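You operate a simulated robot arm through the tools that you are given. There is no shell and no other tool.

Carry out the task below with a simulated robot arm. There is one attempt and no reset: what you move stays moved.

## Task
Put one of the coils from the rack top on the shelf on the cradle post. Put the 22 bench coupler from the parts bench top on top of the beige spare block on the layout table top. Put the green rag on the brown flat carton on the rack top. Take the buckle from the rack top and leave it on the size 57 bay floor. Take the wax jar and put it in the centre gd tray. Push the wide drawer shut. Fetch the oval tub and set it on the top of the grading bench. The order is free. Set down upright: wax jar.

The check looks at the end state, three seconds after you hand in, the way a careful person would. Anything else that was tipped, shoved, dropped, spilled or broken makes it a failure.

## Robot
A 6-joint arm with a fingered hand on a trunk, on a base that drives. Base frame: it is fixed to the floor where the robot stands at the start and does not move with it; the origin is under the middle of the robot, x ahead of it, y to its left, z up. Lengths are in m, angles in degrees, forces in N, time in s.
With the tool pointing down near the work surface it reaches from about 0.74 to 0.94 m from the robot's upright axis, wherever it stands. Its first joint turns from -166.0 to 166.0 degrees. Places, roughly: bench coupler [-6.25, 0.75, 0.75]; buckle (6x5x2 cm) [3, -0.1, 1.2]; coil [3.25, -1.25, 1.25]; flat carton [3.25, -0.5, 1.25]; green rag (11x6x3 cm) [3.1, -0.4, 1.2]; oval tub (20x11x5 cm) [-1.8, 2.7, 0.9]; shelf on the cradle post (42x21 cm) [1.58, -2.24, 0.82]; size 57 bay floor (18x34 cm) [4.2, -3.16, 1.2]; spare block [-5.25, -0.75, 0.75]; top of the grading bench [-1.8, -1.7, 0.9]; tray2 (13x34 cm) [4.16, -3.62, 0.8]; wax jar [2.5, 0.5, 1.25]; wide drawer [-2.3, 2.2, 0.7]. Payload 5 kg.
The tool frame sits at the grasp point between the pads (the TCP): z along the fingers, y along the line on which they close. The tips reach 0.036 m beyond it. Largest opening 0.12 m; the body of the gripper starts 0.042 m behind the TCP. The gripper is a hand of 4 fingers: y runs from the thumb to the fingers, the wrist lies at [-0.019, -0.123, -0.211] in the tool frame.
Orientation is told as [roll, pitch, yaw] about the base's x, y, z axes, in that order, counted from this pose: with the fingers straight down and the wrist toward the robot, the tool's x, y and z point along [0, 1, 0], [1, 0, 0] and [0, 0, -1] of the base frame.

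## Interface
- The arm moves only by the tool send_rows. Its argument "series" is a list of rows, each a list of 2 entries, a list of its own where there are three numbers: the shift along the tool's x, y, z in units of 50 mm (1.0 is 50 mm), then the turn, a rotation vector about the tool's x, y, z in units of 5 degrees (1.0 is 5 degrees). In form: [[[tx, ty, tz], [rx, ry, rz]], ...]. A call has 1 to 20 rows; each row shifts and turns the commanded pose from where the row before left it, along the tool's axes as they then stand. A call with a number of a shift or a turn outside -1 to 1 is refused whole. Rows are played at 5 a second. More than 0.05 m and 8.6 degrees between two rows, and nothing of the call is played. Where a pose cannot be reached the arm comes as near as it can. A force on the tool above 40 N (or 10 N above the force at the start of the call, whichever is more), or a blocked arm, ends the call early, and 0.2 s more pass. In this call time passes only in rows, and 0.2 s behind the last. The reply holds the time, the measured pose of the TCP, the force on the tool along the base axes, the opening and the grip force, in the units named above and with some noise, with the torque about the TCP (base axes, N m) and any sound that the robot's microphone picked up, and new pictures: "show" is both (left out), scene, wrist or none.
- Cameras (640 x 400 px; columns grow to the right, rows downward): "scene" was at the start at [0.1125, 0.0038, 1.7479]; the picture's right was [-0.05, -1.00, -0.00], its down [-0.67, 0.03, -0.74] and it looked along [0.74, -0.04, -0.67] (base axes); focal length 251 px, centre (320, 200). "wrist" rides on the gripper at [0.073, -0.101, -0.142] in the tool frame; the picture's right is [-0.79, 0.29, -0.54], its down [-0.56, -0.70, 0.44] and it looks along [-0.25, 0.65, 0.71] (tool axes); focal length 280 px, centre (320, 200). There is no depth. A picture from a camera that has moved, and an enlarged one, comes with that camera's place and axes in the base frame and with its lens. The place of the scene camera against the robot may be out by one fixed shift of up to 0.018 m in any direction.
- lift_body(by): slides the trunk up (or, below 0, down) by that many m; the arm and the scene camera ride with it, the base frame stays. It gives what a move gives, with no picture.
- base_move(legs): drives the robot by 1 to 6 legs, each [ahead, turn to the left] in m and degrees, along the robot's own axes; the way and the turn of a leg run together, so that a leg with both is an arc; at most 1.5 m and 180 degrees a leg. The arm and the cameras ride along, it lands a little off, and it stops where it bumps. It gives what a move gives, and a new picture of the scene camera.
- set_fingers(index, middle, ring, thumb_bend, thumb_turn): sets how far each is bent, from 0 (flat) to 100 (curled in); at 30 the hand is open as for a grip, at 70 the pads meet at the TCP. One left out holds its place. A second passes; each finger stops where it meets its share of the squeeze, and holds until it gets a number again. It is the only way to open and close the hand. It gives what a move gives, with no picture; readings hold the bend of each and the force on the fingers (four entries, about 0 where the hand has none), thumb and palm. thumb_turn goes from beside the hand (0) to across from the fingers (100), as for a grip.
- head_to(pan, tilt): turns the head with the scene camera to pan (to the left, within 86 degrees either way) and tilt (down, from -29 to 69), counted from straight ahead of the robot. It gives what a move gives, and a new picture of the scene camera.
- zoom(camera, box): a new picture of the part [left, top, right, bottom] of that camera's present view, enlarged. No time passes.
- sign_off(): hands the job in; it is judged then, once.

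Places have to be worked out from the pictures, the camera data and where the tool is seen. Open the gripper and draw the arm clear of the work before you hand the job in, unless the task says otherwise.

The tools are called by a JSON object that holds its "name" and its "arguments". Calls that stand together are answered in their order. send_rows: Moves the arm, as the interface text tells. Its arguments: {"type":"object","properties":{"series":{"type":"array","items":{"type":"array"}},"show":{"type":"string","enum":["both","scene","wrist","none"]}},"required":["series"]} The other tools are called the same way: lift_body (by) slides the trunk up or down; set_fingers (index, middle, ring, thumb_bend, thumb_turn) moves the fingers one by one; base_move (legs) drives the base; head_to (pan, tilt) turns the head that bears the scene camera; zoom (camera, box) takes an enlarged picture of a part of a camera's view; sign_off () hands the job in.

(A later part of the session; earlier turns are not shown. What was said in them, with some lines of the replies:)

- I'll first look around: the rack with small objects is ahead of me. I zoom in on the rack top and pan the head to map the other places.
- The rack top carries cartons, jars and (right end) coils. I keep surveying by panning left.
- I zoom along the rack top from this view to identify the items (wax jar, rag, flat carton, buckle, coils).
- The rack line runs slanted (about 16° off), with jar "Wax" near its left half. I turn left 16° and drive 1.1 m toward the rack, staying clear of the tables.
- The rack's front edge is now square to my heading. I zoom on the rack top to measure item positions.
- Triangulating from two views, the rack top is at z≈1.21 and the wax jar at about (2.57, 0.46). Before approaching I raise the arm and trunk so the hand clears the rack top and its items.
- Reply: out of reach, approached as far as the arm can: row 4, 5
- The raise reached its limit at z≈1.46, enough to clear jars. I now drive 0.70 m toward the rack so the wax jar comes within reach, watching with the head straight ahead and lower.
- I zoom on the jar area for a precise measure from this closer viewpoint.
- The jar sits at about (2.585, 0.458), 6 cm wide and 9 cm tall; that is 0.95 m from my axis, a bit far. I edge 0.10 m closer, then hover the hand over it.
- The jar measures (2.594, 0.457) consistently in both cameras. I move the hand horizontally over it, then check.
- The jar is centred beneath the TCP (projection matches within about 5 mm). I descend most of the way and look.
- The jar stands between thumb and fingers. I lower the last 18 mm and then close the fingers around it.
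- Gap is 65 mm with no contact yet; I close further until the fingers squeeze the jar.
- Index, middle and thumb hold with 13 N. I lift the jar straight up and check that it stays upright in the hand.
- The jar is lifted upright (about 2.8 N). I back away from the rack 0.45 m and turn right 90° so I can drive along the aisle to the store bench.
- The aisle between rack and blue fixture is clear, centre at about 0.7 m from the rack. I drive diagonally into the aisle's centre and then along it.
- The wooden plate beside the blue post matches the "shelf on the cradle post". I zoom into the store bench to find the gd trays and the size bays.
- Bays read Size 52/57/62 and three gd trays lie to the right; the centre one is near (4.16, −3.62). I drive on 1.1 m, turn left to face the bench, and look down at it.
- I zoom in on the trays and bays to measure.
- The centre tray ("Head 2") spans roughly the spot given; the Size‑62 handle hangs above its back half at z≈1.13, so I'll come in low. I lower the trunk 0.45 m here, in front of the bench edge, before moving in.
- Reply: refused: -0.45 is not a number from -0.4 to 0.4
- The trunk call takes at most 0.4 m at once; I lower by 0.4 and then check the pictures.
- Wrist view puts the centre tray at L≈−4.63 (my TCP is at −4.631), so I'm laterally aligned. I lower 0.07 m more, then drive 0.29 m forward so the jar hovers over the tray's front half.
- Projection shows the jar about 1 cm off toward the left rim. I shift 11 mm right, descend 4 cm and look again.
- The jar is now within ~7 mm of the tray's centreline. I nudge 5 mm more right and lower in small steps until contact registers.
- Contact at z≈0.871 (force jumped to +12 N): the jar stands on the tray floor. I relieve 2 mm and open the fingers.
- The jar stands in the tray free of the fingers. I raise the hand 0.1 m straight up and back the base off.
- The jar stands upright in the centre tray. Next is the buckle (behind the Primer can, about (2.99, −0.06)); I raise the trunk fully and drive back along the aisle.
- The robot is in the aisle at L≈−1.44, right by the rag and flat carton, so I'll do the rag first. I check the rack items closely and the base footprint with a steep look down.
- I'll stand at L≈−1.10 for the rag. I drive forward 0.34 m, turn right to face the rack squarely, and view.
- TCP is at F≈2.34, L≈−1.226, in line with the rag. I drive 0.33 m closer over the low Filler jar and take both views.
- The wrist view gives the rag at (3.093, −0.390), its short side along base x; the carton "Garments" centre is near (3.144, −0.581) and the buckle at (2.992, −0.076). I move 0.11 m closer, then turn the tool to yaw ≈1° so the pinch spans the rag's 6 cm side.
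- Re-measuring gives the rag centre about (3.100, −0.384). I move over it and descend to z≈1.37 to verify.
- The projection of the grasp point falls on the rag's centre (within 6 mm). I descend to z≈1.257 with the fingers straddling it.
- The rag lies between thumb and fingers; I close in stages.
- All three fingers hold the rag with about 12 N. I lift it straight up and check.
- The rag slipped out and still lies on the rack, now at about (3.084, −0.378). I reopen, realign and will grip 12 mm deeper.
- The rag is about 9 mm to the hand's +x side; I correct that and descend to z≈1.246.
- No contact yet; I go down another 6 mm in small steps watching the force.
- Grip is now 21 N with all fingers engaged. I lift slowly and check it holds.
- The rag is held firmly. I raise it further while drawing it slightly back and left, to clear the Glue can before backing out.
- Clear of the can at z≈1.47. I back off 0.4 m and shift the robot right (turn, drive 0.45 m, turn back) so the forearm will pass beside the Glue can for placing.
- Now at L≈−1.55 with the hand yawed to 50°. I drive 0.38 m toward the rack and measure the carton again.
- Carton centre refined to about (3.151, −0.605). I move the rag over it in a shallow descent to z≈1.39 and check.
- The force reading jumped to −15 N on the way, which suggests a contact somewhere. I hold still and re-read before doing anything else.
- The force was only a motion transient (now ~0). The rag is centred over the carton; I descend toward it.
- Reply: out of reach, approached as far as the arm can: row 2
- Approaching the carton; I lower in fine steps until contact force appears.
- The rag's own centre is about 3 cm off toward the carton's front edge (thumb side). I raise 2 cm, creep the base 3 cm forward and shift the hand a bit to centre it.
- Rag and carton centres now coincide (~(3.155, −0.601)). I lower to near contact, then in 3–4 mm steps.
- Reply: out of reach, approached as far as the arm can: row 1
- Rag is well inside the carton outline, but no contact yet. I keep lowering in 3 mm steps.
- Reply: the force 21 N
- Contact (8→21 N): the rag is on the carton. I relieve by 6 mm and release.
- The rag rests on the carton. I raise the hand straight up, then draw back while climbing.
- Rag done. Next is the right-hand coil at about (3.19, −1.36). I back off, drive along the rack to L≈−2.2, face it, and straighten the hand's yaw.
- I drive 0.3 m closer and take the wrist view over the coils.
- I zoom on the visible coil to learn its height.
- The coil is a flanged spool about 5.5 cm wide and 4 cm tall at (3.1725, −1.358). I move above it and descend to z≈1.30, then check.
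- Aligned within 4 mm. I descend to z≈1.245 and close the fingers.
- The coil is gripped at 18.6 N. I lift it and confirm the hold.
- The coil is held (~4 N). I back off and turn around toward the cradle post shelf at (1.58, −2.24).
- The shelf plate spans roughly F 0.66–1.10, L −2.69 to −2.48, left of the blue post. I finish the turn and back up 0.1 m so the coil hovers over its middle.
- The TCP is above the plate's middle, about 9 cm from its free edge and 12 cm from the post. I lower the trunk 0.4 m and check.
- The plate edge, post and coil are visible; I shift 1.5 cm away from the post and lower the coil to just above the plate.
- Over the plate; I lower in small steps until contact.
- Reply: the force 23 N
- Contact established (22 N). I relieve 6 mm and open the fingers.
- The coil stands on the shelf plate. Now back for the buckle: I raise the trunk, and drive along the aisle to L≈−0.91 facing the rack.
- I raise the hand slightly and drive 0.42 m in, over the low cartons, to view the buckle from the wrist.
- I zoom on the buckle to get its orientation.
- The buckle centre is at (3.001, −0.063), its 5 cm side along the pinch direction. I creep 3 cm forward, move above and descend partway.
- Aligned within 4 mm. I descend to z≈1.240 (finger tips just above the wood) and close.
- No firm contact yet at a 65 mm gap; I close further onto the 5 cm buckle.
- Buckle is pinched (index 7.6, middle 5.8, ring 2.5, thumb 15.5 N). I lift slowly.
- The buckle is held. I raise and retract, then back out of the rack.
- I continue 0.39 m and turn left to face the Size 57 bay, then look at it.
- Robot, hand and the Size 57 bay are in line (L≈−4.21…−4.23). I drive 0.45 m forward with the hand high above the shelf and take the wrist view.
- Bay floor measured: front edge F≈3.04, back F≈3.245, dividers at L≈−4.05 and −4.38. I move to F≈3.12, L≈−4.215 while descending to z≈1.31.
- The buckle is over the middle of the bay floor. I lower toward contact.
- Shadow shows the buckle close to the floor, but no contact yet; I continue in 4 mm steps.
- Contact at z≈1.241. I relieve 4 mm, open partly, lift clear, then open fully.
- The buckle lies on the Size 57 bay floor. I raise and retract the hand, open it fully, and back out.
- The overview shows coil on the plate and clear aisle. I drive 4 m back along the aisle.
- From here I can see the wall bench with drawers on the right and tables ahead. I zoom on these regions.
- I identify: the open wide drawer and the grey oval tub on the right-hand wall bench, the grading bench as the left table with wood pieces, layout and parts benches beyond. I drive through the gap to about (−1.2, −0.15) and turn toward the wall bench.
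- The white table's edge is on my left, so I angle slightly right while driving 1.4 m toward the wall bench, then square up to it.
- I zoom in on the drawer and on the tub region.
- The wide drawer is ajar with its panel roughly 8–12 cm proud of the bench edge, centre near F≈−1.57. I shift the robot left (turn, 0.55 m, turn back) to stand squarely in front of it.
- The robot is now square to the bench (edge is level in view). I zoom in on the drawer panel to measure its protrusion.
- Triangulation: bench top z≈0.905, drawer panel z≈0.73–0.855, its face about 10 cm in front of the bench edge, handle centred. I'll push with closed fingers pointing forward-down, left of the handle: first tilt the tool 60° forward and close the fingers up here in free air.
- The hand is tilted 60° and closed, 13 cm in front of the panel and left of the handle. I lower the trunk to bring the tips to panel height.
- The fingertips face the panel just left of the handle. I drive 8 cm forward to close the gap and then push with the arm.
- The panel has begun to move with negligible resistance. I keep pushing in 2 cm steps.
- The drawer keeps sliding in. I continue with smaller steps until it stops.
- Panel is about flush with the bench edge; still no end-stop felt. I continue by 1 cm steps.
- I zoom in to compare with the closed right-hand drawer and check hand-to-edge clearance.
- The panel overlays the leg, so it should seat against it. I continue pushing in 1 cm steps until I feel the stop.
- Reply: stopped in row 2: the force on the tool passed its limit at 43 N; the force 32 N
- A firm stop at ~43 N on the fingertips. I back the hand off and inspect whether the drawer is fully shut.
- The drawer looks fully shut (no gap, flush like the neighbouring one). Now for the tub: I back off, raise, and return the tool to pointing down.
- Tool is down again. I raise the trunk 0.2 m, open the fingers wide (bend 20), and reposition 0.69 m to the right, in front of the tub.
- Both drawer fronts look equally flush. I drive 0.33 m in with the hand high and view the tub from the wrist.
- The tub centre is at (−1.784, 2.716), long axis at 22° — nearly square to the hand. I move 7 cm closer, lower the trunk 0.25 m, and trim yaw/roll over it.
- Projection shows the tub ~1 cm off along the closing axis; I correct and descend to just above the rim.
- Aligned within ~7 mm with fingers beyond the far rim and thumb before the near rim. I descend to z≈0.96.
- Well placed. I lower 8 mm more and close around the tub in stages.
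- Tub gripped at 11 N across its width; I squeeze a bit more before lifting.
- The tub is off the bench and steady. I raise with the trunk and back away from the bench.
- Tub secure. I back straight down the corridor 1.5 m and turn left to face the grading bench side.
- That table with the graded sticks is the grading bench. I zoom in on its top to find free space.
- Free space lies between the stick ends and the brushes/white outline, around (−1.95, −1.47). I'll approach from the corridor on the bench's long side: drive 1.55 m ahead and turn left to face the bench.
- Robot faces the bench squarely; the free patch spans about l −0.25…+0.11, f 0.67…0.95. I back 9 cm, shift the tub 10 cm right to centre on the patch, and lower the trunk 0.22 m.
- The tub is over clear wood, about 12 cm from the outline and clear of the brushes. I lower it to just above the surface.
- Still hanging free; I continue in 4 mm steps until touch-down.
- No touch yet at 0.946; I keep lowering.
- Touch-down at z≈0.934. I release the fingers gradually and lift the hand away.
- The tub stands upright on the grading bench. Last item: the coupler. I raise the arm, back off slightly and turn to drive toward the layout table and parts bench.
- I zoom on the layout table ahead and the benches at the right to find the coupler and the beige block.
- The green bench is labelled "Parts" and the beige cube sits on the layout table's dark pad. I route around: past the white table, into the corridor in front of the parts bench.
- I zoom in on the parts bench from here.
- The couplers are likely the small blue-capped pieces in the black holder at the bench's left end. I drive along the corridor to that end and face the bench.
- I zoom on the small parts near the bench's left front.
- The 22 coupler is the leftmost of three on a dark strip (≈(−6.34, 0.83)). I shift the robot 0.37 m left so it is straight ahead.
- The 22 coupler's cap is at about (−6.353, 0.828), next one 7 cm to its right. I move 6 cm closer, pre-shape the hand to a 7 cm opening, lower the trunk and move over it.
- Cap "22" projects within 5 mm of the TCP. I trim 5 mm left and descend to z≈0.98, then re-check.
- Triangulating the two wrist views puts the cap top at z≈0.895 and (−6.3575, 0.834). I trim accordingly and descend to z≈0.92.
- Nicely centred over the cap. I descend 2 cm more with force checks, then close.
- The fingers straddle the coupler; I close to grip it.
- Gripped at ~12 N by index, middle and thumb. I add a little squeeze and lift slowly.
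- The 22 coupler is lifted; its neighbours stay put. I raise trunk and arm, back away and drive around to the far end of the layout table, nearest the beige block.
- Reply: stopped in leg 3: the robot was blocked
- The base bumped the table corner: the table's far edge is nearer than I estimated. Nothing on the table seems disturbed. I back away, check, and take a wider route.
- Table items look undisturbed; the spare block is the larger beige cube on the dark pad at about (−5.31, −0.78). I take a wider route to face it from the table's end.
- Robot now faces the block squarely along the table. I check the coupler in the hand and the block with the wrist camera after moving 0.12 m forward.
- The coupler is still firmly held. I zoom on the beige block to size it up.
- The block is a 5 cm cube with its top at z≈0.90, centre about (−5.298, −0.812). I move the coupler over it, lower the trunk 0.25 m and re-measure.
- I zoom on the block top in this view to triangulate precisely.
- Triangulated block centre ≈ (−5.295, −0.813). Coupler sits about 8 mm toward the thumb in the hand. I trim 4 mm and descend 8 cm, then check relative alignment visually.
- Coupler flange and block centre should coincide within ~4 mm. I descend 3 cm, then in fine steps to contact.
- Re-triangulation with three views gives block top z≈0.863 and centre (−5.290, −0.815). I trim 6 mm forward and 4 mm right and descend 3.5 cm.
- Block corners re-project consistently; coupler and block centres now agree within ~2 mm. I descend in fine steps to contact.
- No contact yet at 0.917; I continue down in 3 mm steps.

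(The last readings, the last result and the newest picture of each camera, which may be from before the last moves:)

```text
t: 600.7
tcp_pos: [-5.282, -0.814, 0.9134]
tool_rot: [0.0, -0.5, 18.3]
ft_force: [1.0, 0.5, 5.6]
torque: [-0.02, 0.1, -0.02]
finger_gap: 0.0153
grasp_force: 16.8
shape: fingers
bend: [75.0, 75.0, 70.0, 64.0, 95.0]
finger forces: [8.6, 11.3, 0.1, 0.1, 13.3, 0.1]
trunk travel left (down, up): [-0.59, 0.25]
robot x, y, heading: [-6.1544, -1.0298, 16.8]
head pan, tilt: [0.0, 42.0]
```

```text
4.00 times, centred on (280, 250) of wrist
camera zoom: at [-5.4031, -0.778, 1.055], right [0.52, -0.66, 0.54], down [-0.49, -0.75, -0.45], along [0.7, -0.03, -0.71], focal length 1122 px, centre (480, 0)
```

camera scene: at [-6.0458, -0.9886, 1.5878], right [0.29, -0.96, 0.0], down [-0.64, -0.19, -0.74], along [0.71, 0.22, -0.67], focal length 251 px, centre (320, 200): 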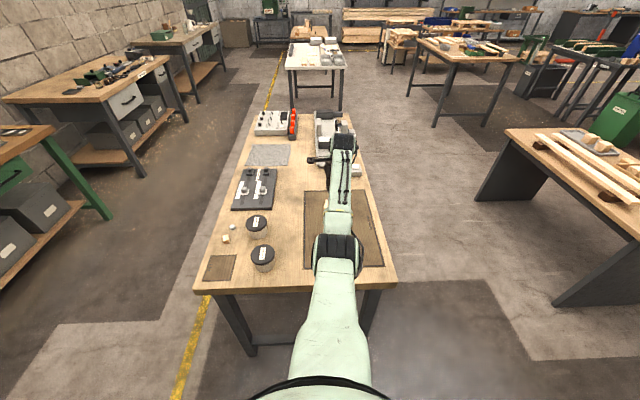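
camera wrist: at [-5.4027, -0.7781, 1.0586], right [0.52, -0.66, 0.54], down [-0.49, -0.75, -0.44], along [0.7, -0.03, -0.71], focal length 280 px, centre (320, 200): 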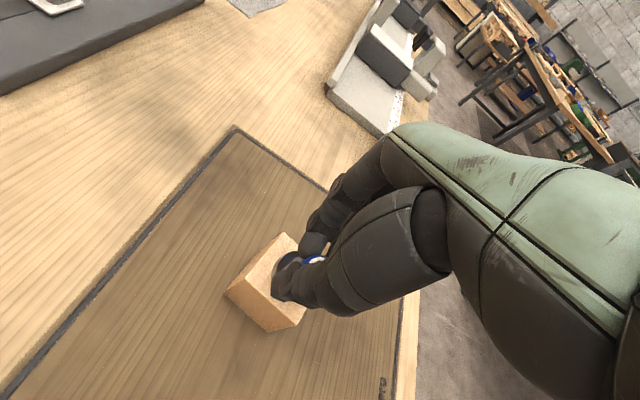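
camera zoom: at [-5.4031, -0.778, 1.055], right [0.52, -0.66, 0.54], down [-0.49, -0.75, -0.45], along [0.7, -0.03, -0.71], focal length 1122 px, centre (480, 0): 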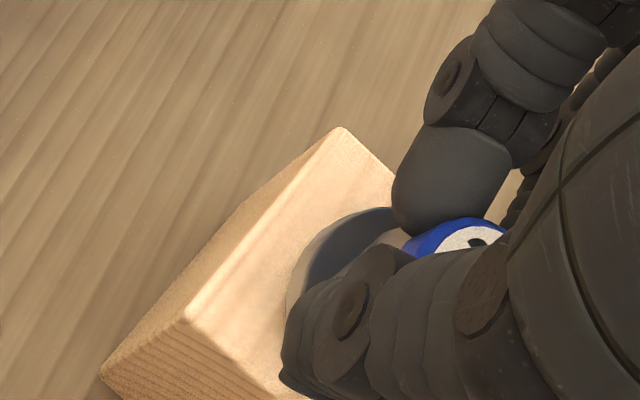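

Contact at 5.6 N, and the flange sits centred on the block's top. I relax the grip in small steps so the coupler isn't dragged.

{"name": "set_fingers", "arguments": {"index": 70, "middle": 70, "ring": 66, "thumb_bend": 61}}

{"name": "zoom", "arguments": {"camera": "wrist", "box": [200, 200, 360, 300]}}

```text
t: 601.7
tcp_pos: [-5.2835, -0.815, 0.9111]
tool_rot: [0.1, -0.1, 18.2]
ft_force: [-0.3, 0.8, 0.4]
torque: [0.02, 0.01, 0.0]
finger_gap: 0.0206
grasp_force: 1.5
shape: fingers
bend: [70.0, 69.0, 66.0, 60.0, 97.0]
finger forces: [0.0, 1.3, 0.0, 0.1, 1.9, 0.0]
trunk travel left (down, up): [-0.59, 0.25]
robot x, y, heading: [-6.1528, -1.0282, 17.1]
head pan, tilt: [0.0, 42.0]
```

```text
4.00 times, centred on (280, 250) of wrist
camera zoom: at [-5.4029, -0.7782, 1.0529], right [0.52, -0.66, 0.54], down [-0.49, -0.75, -0.44], along [0.7, -0.03, -0.71], focal length 1122 px, centre (480, 0)
```

zoom: 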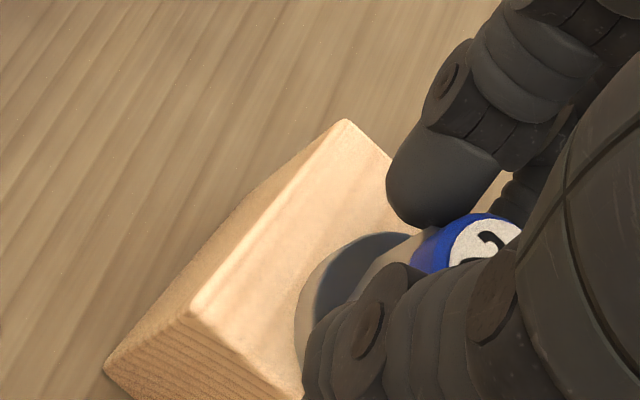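

Almost free (≈1.5 N). I open further in two steps.

{"name": "set_fingers", "arguments": {"index": 65, "middle": 65, "ring": 60, "thumb_bend": 56}}

{"name": "set_fingers", "arguments": {"index": 50, "middle": 50, "ring": 50, "thumb_bend": 46}}

{"name": "zoom", "arguments": {"camera": "wrist", "box": [200, 200, 360, 300]}}

```text
t: 602.7
tcp_pos: [-5.2836, -0.8145, 0.9107]
tool_rot: [0.0, -0.1, 18.4]
ft_force: [-0.6, 0.1, 0.1]
torque: [-0.01, 0.01, -0.02]
finger_gap: 0.0322
grasp_force: 0.1
shape: fingers
bend: [65.0, 65.0, 60.0, 56.0, 97.0]
finger forces: [0.0, 0.0, 0.0, 0.0, 0.0, 0.1]
trunk travel left (down, up): [-0.59, 0.25]
robot x, y, heading: [-6.154, -1.0299, 16.8]
head pan, tilt: [0.0, 42.0]
```

```text
t: 603.7
tcp_pos: [-5.2838, -0.815, 0.9108]
tool_rot: [-0.1, -0.1, 18.4]
ft_force: [-0.2, 0.7, -0.1]
torque: [-0.02, -0.01, 0.0]
finger_gap: 0.0697
grasp_force: 0.1
shape: fingers
bend: [50.0, 50.0, 50.0, 46.0, 97.0]
finger forces: [0.0, 0.0, 0.1, 0.0, 0.1, 0.0]
trunk travel left (down, up): [-0.59, 0.25]
robot x, y, heading: [-6.1512, -1.0305, 16.8]
head pan, tilt: [0.0, 42.0]
```

```text
4.00 times, centred on (280, 250) of wrist
camera zoom: at [-5.4027, -0.7781, 1.053], right [0.52, -0.66, 0.54], down [-0.49, -0.75, -0.44], along [0.7, -0.03, -0.71], focal length 1122 px, centre (480, 0)
```

zoom: 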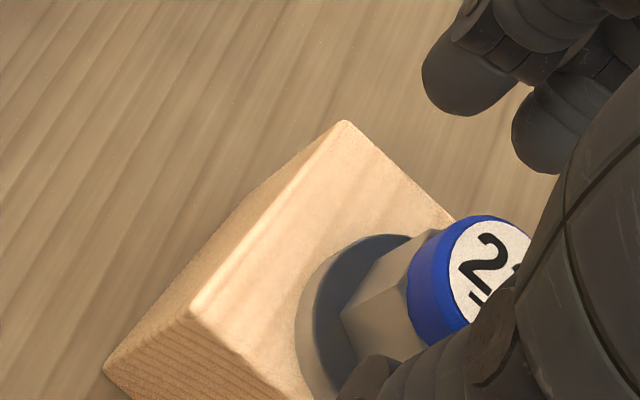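

The coupler stands upright on the block. I open wider, then lift the hand straight up slowly.

{"name": "set_fingers", "arguments": {"index": 38, "middle": 38, "ring": 38, "thumb_bend": 32}}

{"name": "send_rows", "arguments": {"series": [[[0, 0, -0.3], [0, 0, 0]], [[0, 0, -0.6], [0, 0, 0]], [[0, 0, -0.8], [0, 0, 0]], [[0, 0, -0.8], [0, 0, 0]]]}}

{"name": "zoom", "arguments": {"camera": "wrist", "box": [160, 200, 360, 350]}}

```text
t: 604.7
tcp_pos: [-5.2828, -0.8145, 0.9107]
tool_rot: [0.0, -0.2, 18.4]
ft_force: [0.4, -0.5, -0.4]
torque: [0.0, 0.02, 0.02]
finger_gap: 0.1085
grasp_force: 0.0
shape: fingers
bend: [38.0, 38.0, 38.0, 32.0, 97.0]
finger forces: [0.1, 0.0, 0.0, 0.0, 0.2, 0.0]
trunk travel left (down, up): [-0.59, 0.25]
robot x, y, heading: [-6.1536, -1.0313, 17.1]
head pan, tilt: [0.0, 42.0]
```

```text
t: 605.7
tcp_pos: [-5.2838, -0.8122, 1.0357]
tool_rot: [0.0, -0.1, 18.3]
ft_force: [0.6, -0.6, -0.4]
torque: [-0.01, -0.01, -0.01]
finger_gap: 0.1086
grasp_force: 0.1
shape: fingers
bend: [38.0, 38.0, 38.0, 32.0, 97.0]
finger forces: [0.0, 0.1, 0.1, 0.0, 0.0, 0.1]
trunk travel left (down, up): [-0.59, 0.25]
robot x, y, heading: [-6.1542, -1.0335, 16.9]
head pan, tilt: [0.0, 42.0]
camera scene: at [-6.047, -0.989, 1.5877], right [0.29, -0.96, 0.0], down [-0.64, -0.19, -0.74], along [0.71, 0.22, -0.67], focal length 251 px, centre (320, 200)
camera wrist: at [-5.4034, -0.7775, 1.1792], right [0.52, -0.66, 0.54], down [-0.49, -0.75, -0.44], along [0.7, -0.03, -0.71], focal length 280 px, centre (320, 200)
```

scene: 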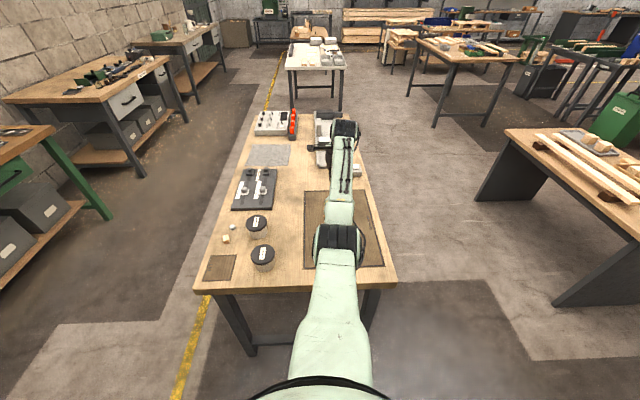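
wrist: 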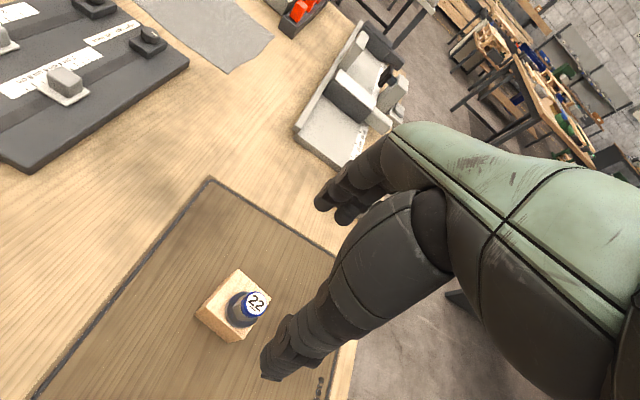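

```text
2.67 times, centred on (260, 275) of wrist
camera zoom: at [-5.4034, -0.7775, 1.1792], right [0.52, -0.66, 0.54], down [-0.49, -0.75, -0.44], along [0.7, -0.03, -0.71], focal length 748 px, centre (480, 0)
```

zoom: 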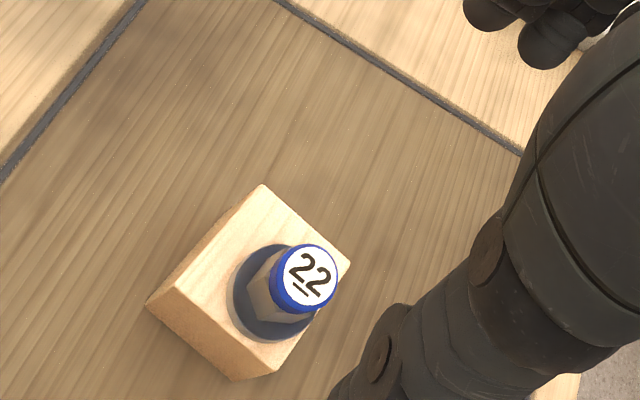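

The 22 coupler stands upright, fully on the block. I raise, open the hand fully and back away from the table.

{"name": "send_rows", "arguments": {"series": [[[0, 0, -0.8], [0, 0, 0]], [[0, 0, -0.8], [0, 0, 0]], [[0, 0, -0.8], [0, 0, 0]]], "show": "none"}}

{"name": "lift_body", "arguments": {"by": 0.25}}

{"name": "set_fingers", "arguments": {"index": 30, "middle": 30, "ring": 30, "thumb_bend": 30}}

{"name": "base_move", "arguments": {"legs": [[-0.25, 0]]}}

{"name": "head_to", "arguments": {"pan": 0, "tilt": 35}}

```text
t: 606.5
tcp_pos: [-5.2831, -0.8142, 1.1564]
tool_rot: [0.0, -0.2, 18.3]
ft_force: [-0.9, 0.4, -0.3]
torque: [0.02, -0.01, 0.0]
finger_gap: 0.1083
grasp_force: 0.0
shape: fingers
bend: [38.0, 38.0, 38.0, 32.0, 97.0]
finger forces: [0.0, 0.0, 0.1, 0.1, 0.0, 0.0]
trunk travel left (down, up): [-0.59, 0.25]
robot x, y, heading: [-6.1529, -1.0337, 17.1]
head pan, tilt: [0.0, 42.0]
```

```text
t: 609.1
tcp_pos: [-5.2835, -0.8138, 1.407]
tool_rot: [0.0, -0.1, 18.4]
ft_force: [0.3, -0.4, -0.1]
torque: [0.01, 0.02, -0.03]
finger_gap: 0.1089
grasp_force: 0.1
shape: fingers
bend: [38.0, 38.0, 38.0, 32.0, 97.0]
finger forces: [0.0, 0.0, 0.0, 0.1, 0.0, 0.1]
trunk travel left (down, up): [-0.84, 0.0]
robot x, y, heading: [-6.154, -1.0268, 17.0]
head pan, tilt: [0.0, 42.0]
```

```text
t: 610.1
tcp_pos: [-5.2832, -0.814, 1.4075]
tool_rot: [0.0, 0.0, 18.2]
ft_force: [0.6, -0.3, 0.8]
torque: [0.0, 0.02, 0.04]
finger_gap: 0.1229
grasp_force: 0.1
shape: fingers
bend: [30.0, 30.0, 30.0, 30.0, 97.0]
finger forces: [0.1, 0.0, 0.0, 0.1, 0.0, 0.0]
trunk travel left (down, up): [-0.84, 0.0]
robot x, y, heading: [-6.1546, -1.0284, 16.8]
head pan, tilt: [0.0, 42.0]
```

```text
t: 612.0
tcp_pos: [-5.5208, -0.8864, 1.4062]
tool_rot: [0.0, -0.1, 18.3]
ft_force: [0.1, 0.6, -0.4]
torque: [0.0, -0.03, 0.01]
finger_gap: 0.1228
grasp_force: 0.0
shape: fingers
bend: [30.0, 30.0, 30.0, 30.0, 97.0]
finger forces: [0.1, 0.0, 0.1, 0.0, 0.1, 0.0]
trunk travel left (down, up): [-0.84, 0.0]
robot x, y, heading: [-6.3892, -1.1041, 16.8]
head pan, tilt: [0.0, 42.0]
camera scene: at [-6.2829, -1.0608, 1.8376], right [0.29, -0.96, 0.0], down [-0.64, -0.19, -0.74], along [0.71, 0.21, -0.67], focal length 251 px, centre (320, 200)
```

scene: 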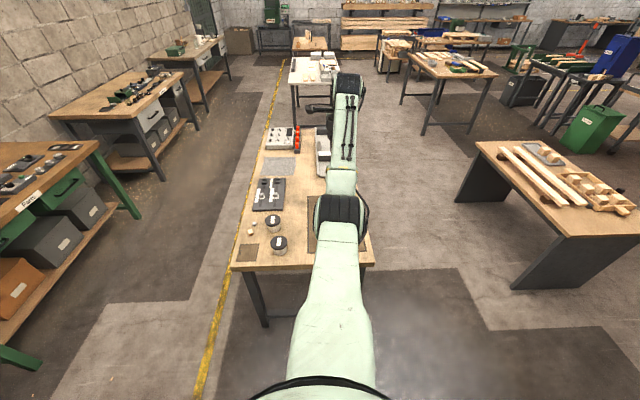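

```text
t: 612.7
tcp_pos: [-5.5211, -0.8874, 1.4074]
tool_rot: [0.0, 0.0, 18.2]
ft_force: [0.0, -0.1, -0.7]
torque: [-0.01, 0.01, 0.0]
finger_gap: 0.123
grasp_force: 0.0
shape: fingers
bend: [30.0, 30.0, 30.0, 30.0, 97.0]
finger forces: [0.0, 0.0, 0.0, 0.1, 0.0, 0.0]
trunk travel left (down, up): [-0.84, 0.0]
robot x, y, heading: [-6.3914, -1.1017, 16.5]
head pan, tilt: [0.0, 35.0]
camera scene: at [-6.2808, -1.0601, 1.8482], right [0.29, -0.96, 0.0], down [-0.55, -0.17, -0.82], along [0.78, 0.24, -0.57], focal length 251 px, centre (320, 200)
```

scene: 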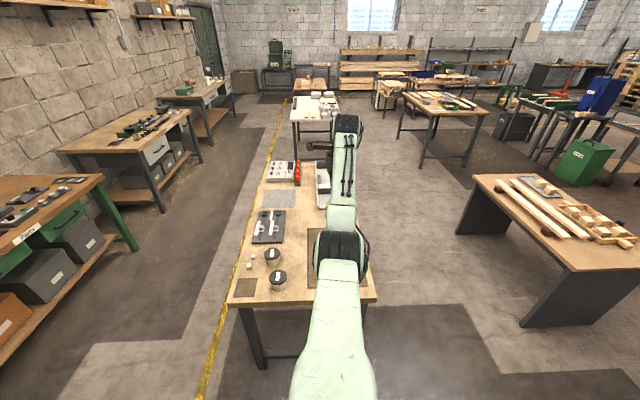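

I zoom at the far wall bench (drawers seen edge-on from here) and at the grading bench to verify those results.

{"name": "zoom", "arguments": {"camera": "scene", "box": [140, 60, 250, 130]}}

{"name": "zoom", "arguments": {"camera": "scene", "box": [390, 70, 500, 140]}}

{"name": "zoom", "arguments": {"camera": "scene", "box": [330, 30, 440, 100]}}

```text
5.71 times, centred on (195, 95) of scene
camera zoom: at [-6.2808, -1.0601, 1.8482], right [0.29, -0.96, 0.0], down [-0.55, -0.17, -0.82], along [0.78, 0.24, -0.57], focal length 1434 px, centre (1034, 800)
```

zoom: 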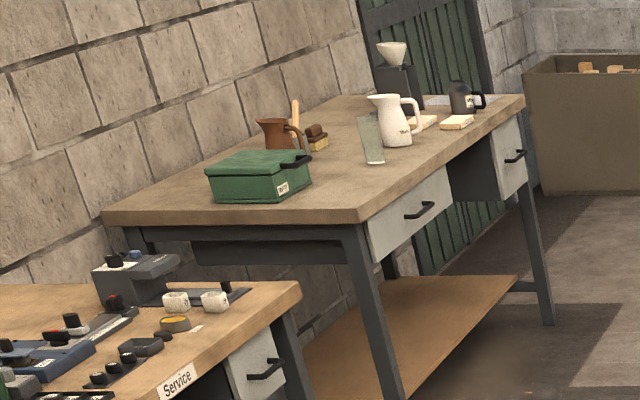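

```text
5.71 times, centred on (445, 105) of scene
camera zoom: at [-6.2808, -1.0601, 1.8482], right [0.29, -0.96, 0.0], down [-0.55, -0.17, -0.82], along [0.78, 0.24, -0.57], focal length 1434 px, centre (-394, 743)
```

zoom: 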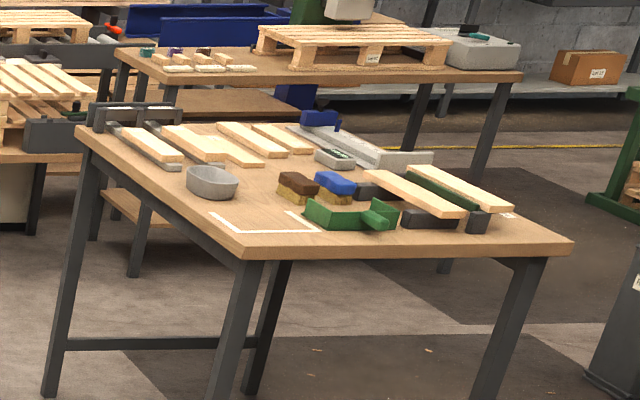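

```text
5.71 times, centred on (385, 65) of scene
camera zoom: at [-6.2808, -1.0601, 1.8482], right [0.29, -0.96, 0.0], down [-0.55, -0.17, -0.82], along [0.78, 0.24, -0.57], focal length 1434 px, centre (-51, 971)
```

zoom: 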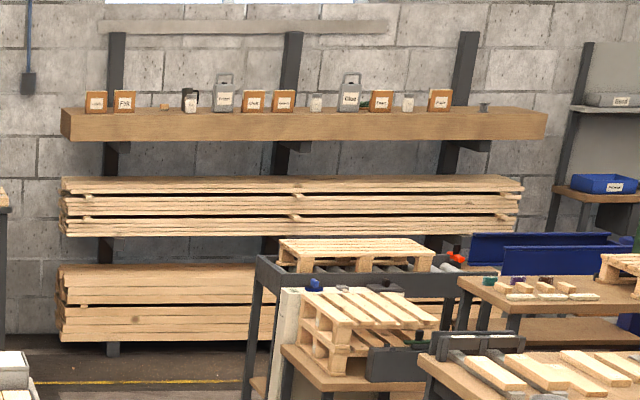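

Drawer is flush and tub is in place; the rack looks tidy. One last look at the coupler with the wrist camera.

{"name": "zoom", "arguments": {"camera": "wrist", "box": [160, 60, 400, 210]}}

{"name": "zoom", "arguments": {"camera": "wrist", "box": [0, 0, 640, 400]}}

```text
2.67 times, centred on (280, 135) of wrist
camera zoom: at [-5.6419, -0.851, 1.5492], right [0.52, -0.66, 0.54], down [-0.49, -0.75, -0.44], along [0.7, -0.03, -0.71], focal length 748 px, centre (427, 373)
```

zoom: 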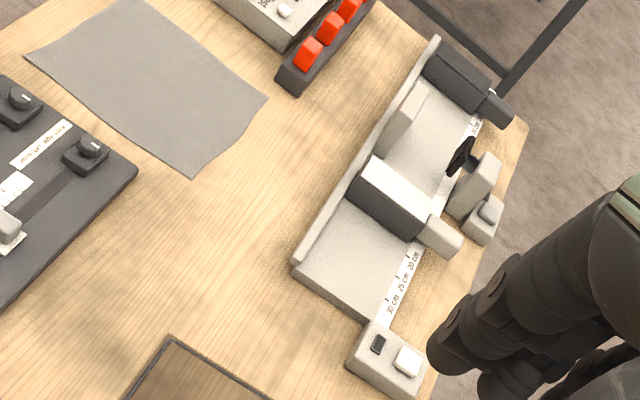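

```text
1.00 times, centred on (320, 200) of wrist (not enlarged: the box is as wide or as high as the picture)
camera zoom: at [-5.6419, -0.851, 1.5492], right [0.52, -0.66, 0.54], down [-0.49, -0.75, -0.44], along [0.7, -0.03, -0.71], focal length 280 px, centre (320, 200)
```

zoom: 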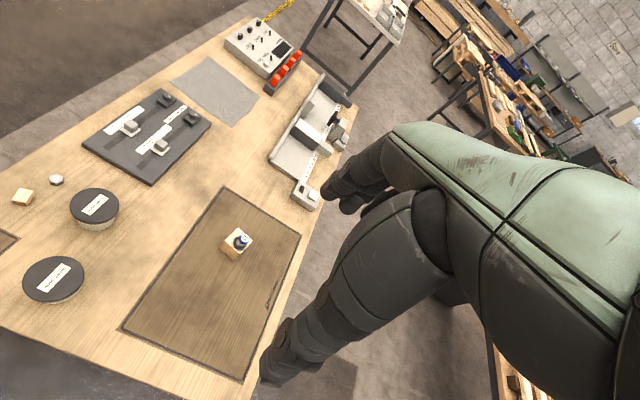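

All seven goals check out in the pictures: coupler on block, tub on bench, drawer shut, jar in tray, buckle in bay, rag on carton, coil on the post shelf. The hand is open and clear, so I hand the job in.

{"name": "sign_off", "arguments": {}}

```text
The job is handed in.
```

All seven parts of the task are done, and I've handed the job in. I checked each result in the camera pictures, and the hand was open and clear of the work. The reply confirmed only the hand-in, not the judging.

- **Coil:** the "Size 57" coil from the right end of the rack top stands on the shelf on the cradle post.
- **22 bench coupler:** it stands upright on the beige spare block on the layout table, with its base fully on the block's top.
- **Green rag:** it lies on the brown flat carton, roughly centred. It slipped out of my first grip and slid a few centimetres on the rack before I got it.
- **Buckle:** it lies on the size 57 bay floor.
- **Wax jar:** it stands upright in the front half of the middle tray. That tray is labelled "Head 2", not "gd"; I chose it because it is the centre one and matches the position you gave.
- **Wide drawer:** I pushed it to a firm stop, and its front is level with the drawer next to it.
- **Oval tub:** it stands upright on clear wood on the grading bench.

The robot's base bumped the corner of the layout table once while driving around it. It stopped straight away, and nothing on the table looked moved afterwards.
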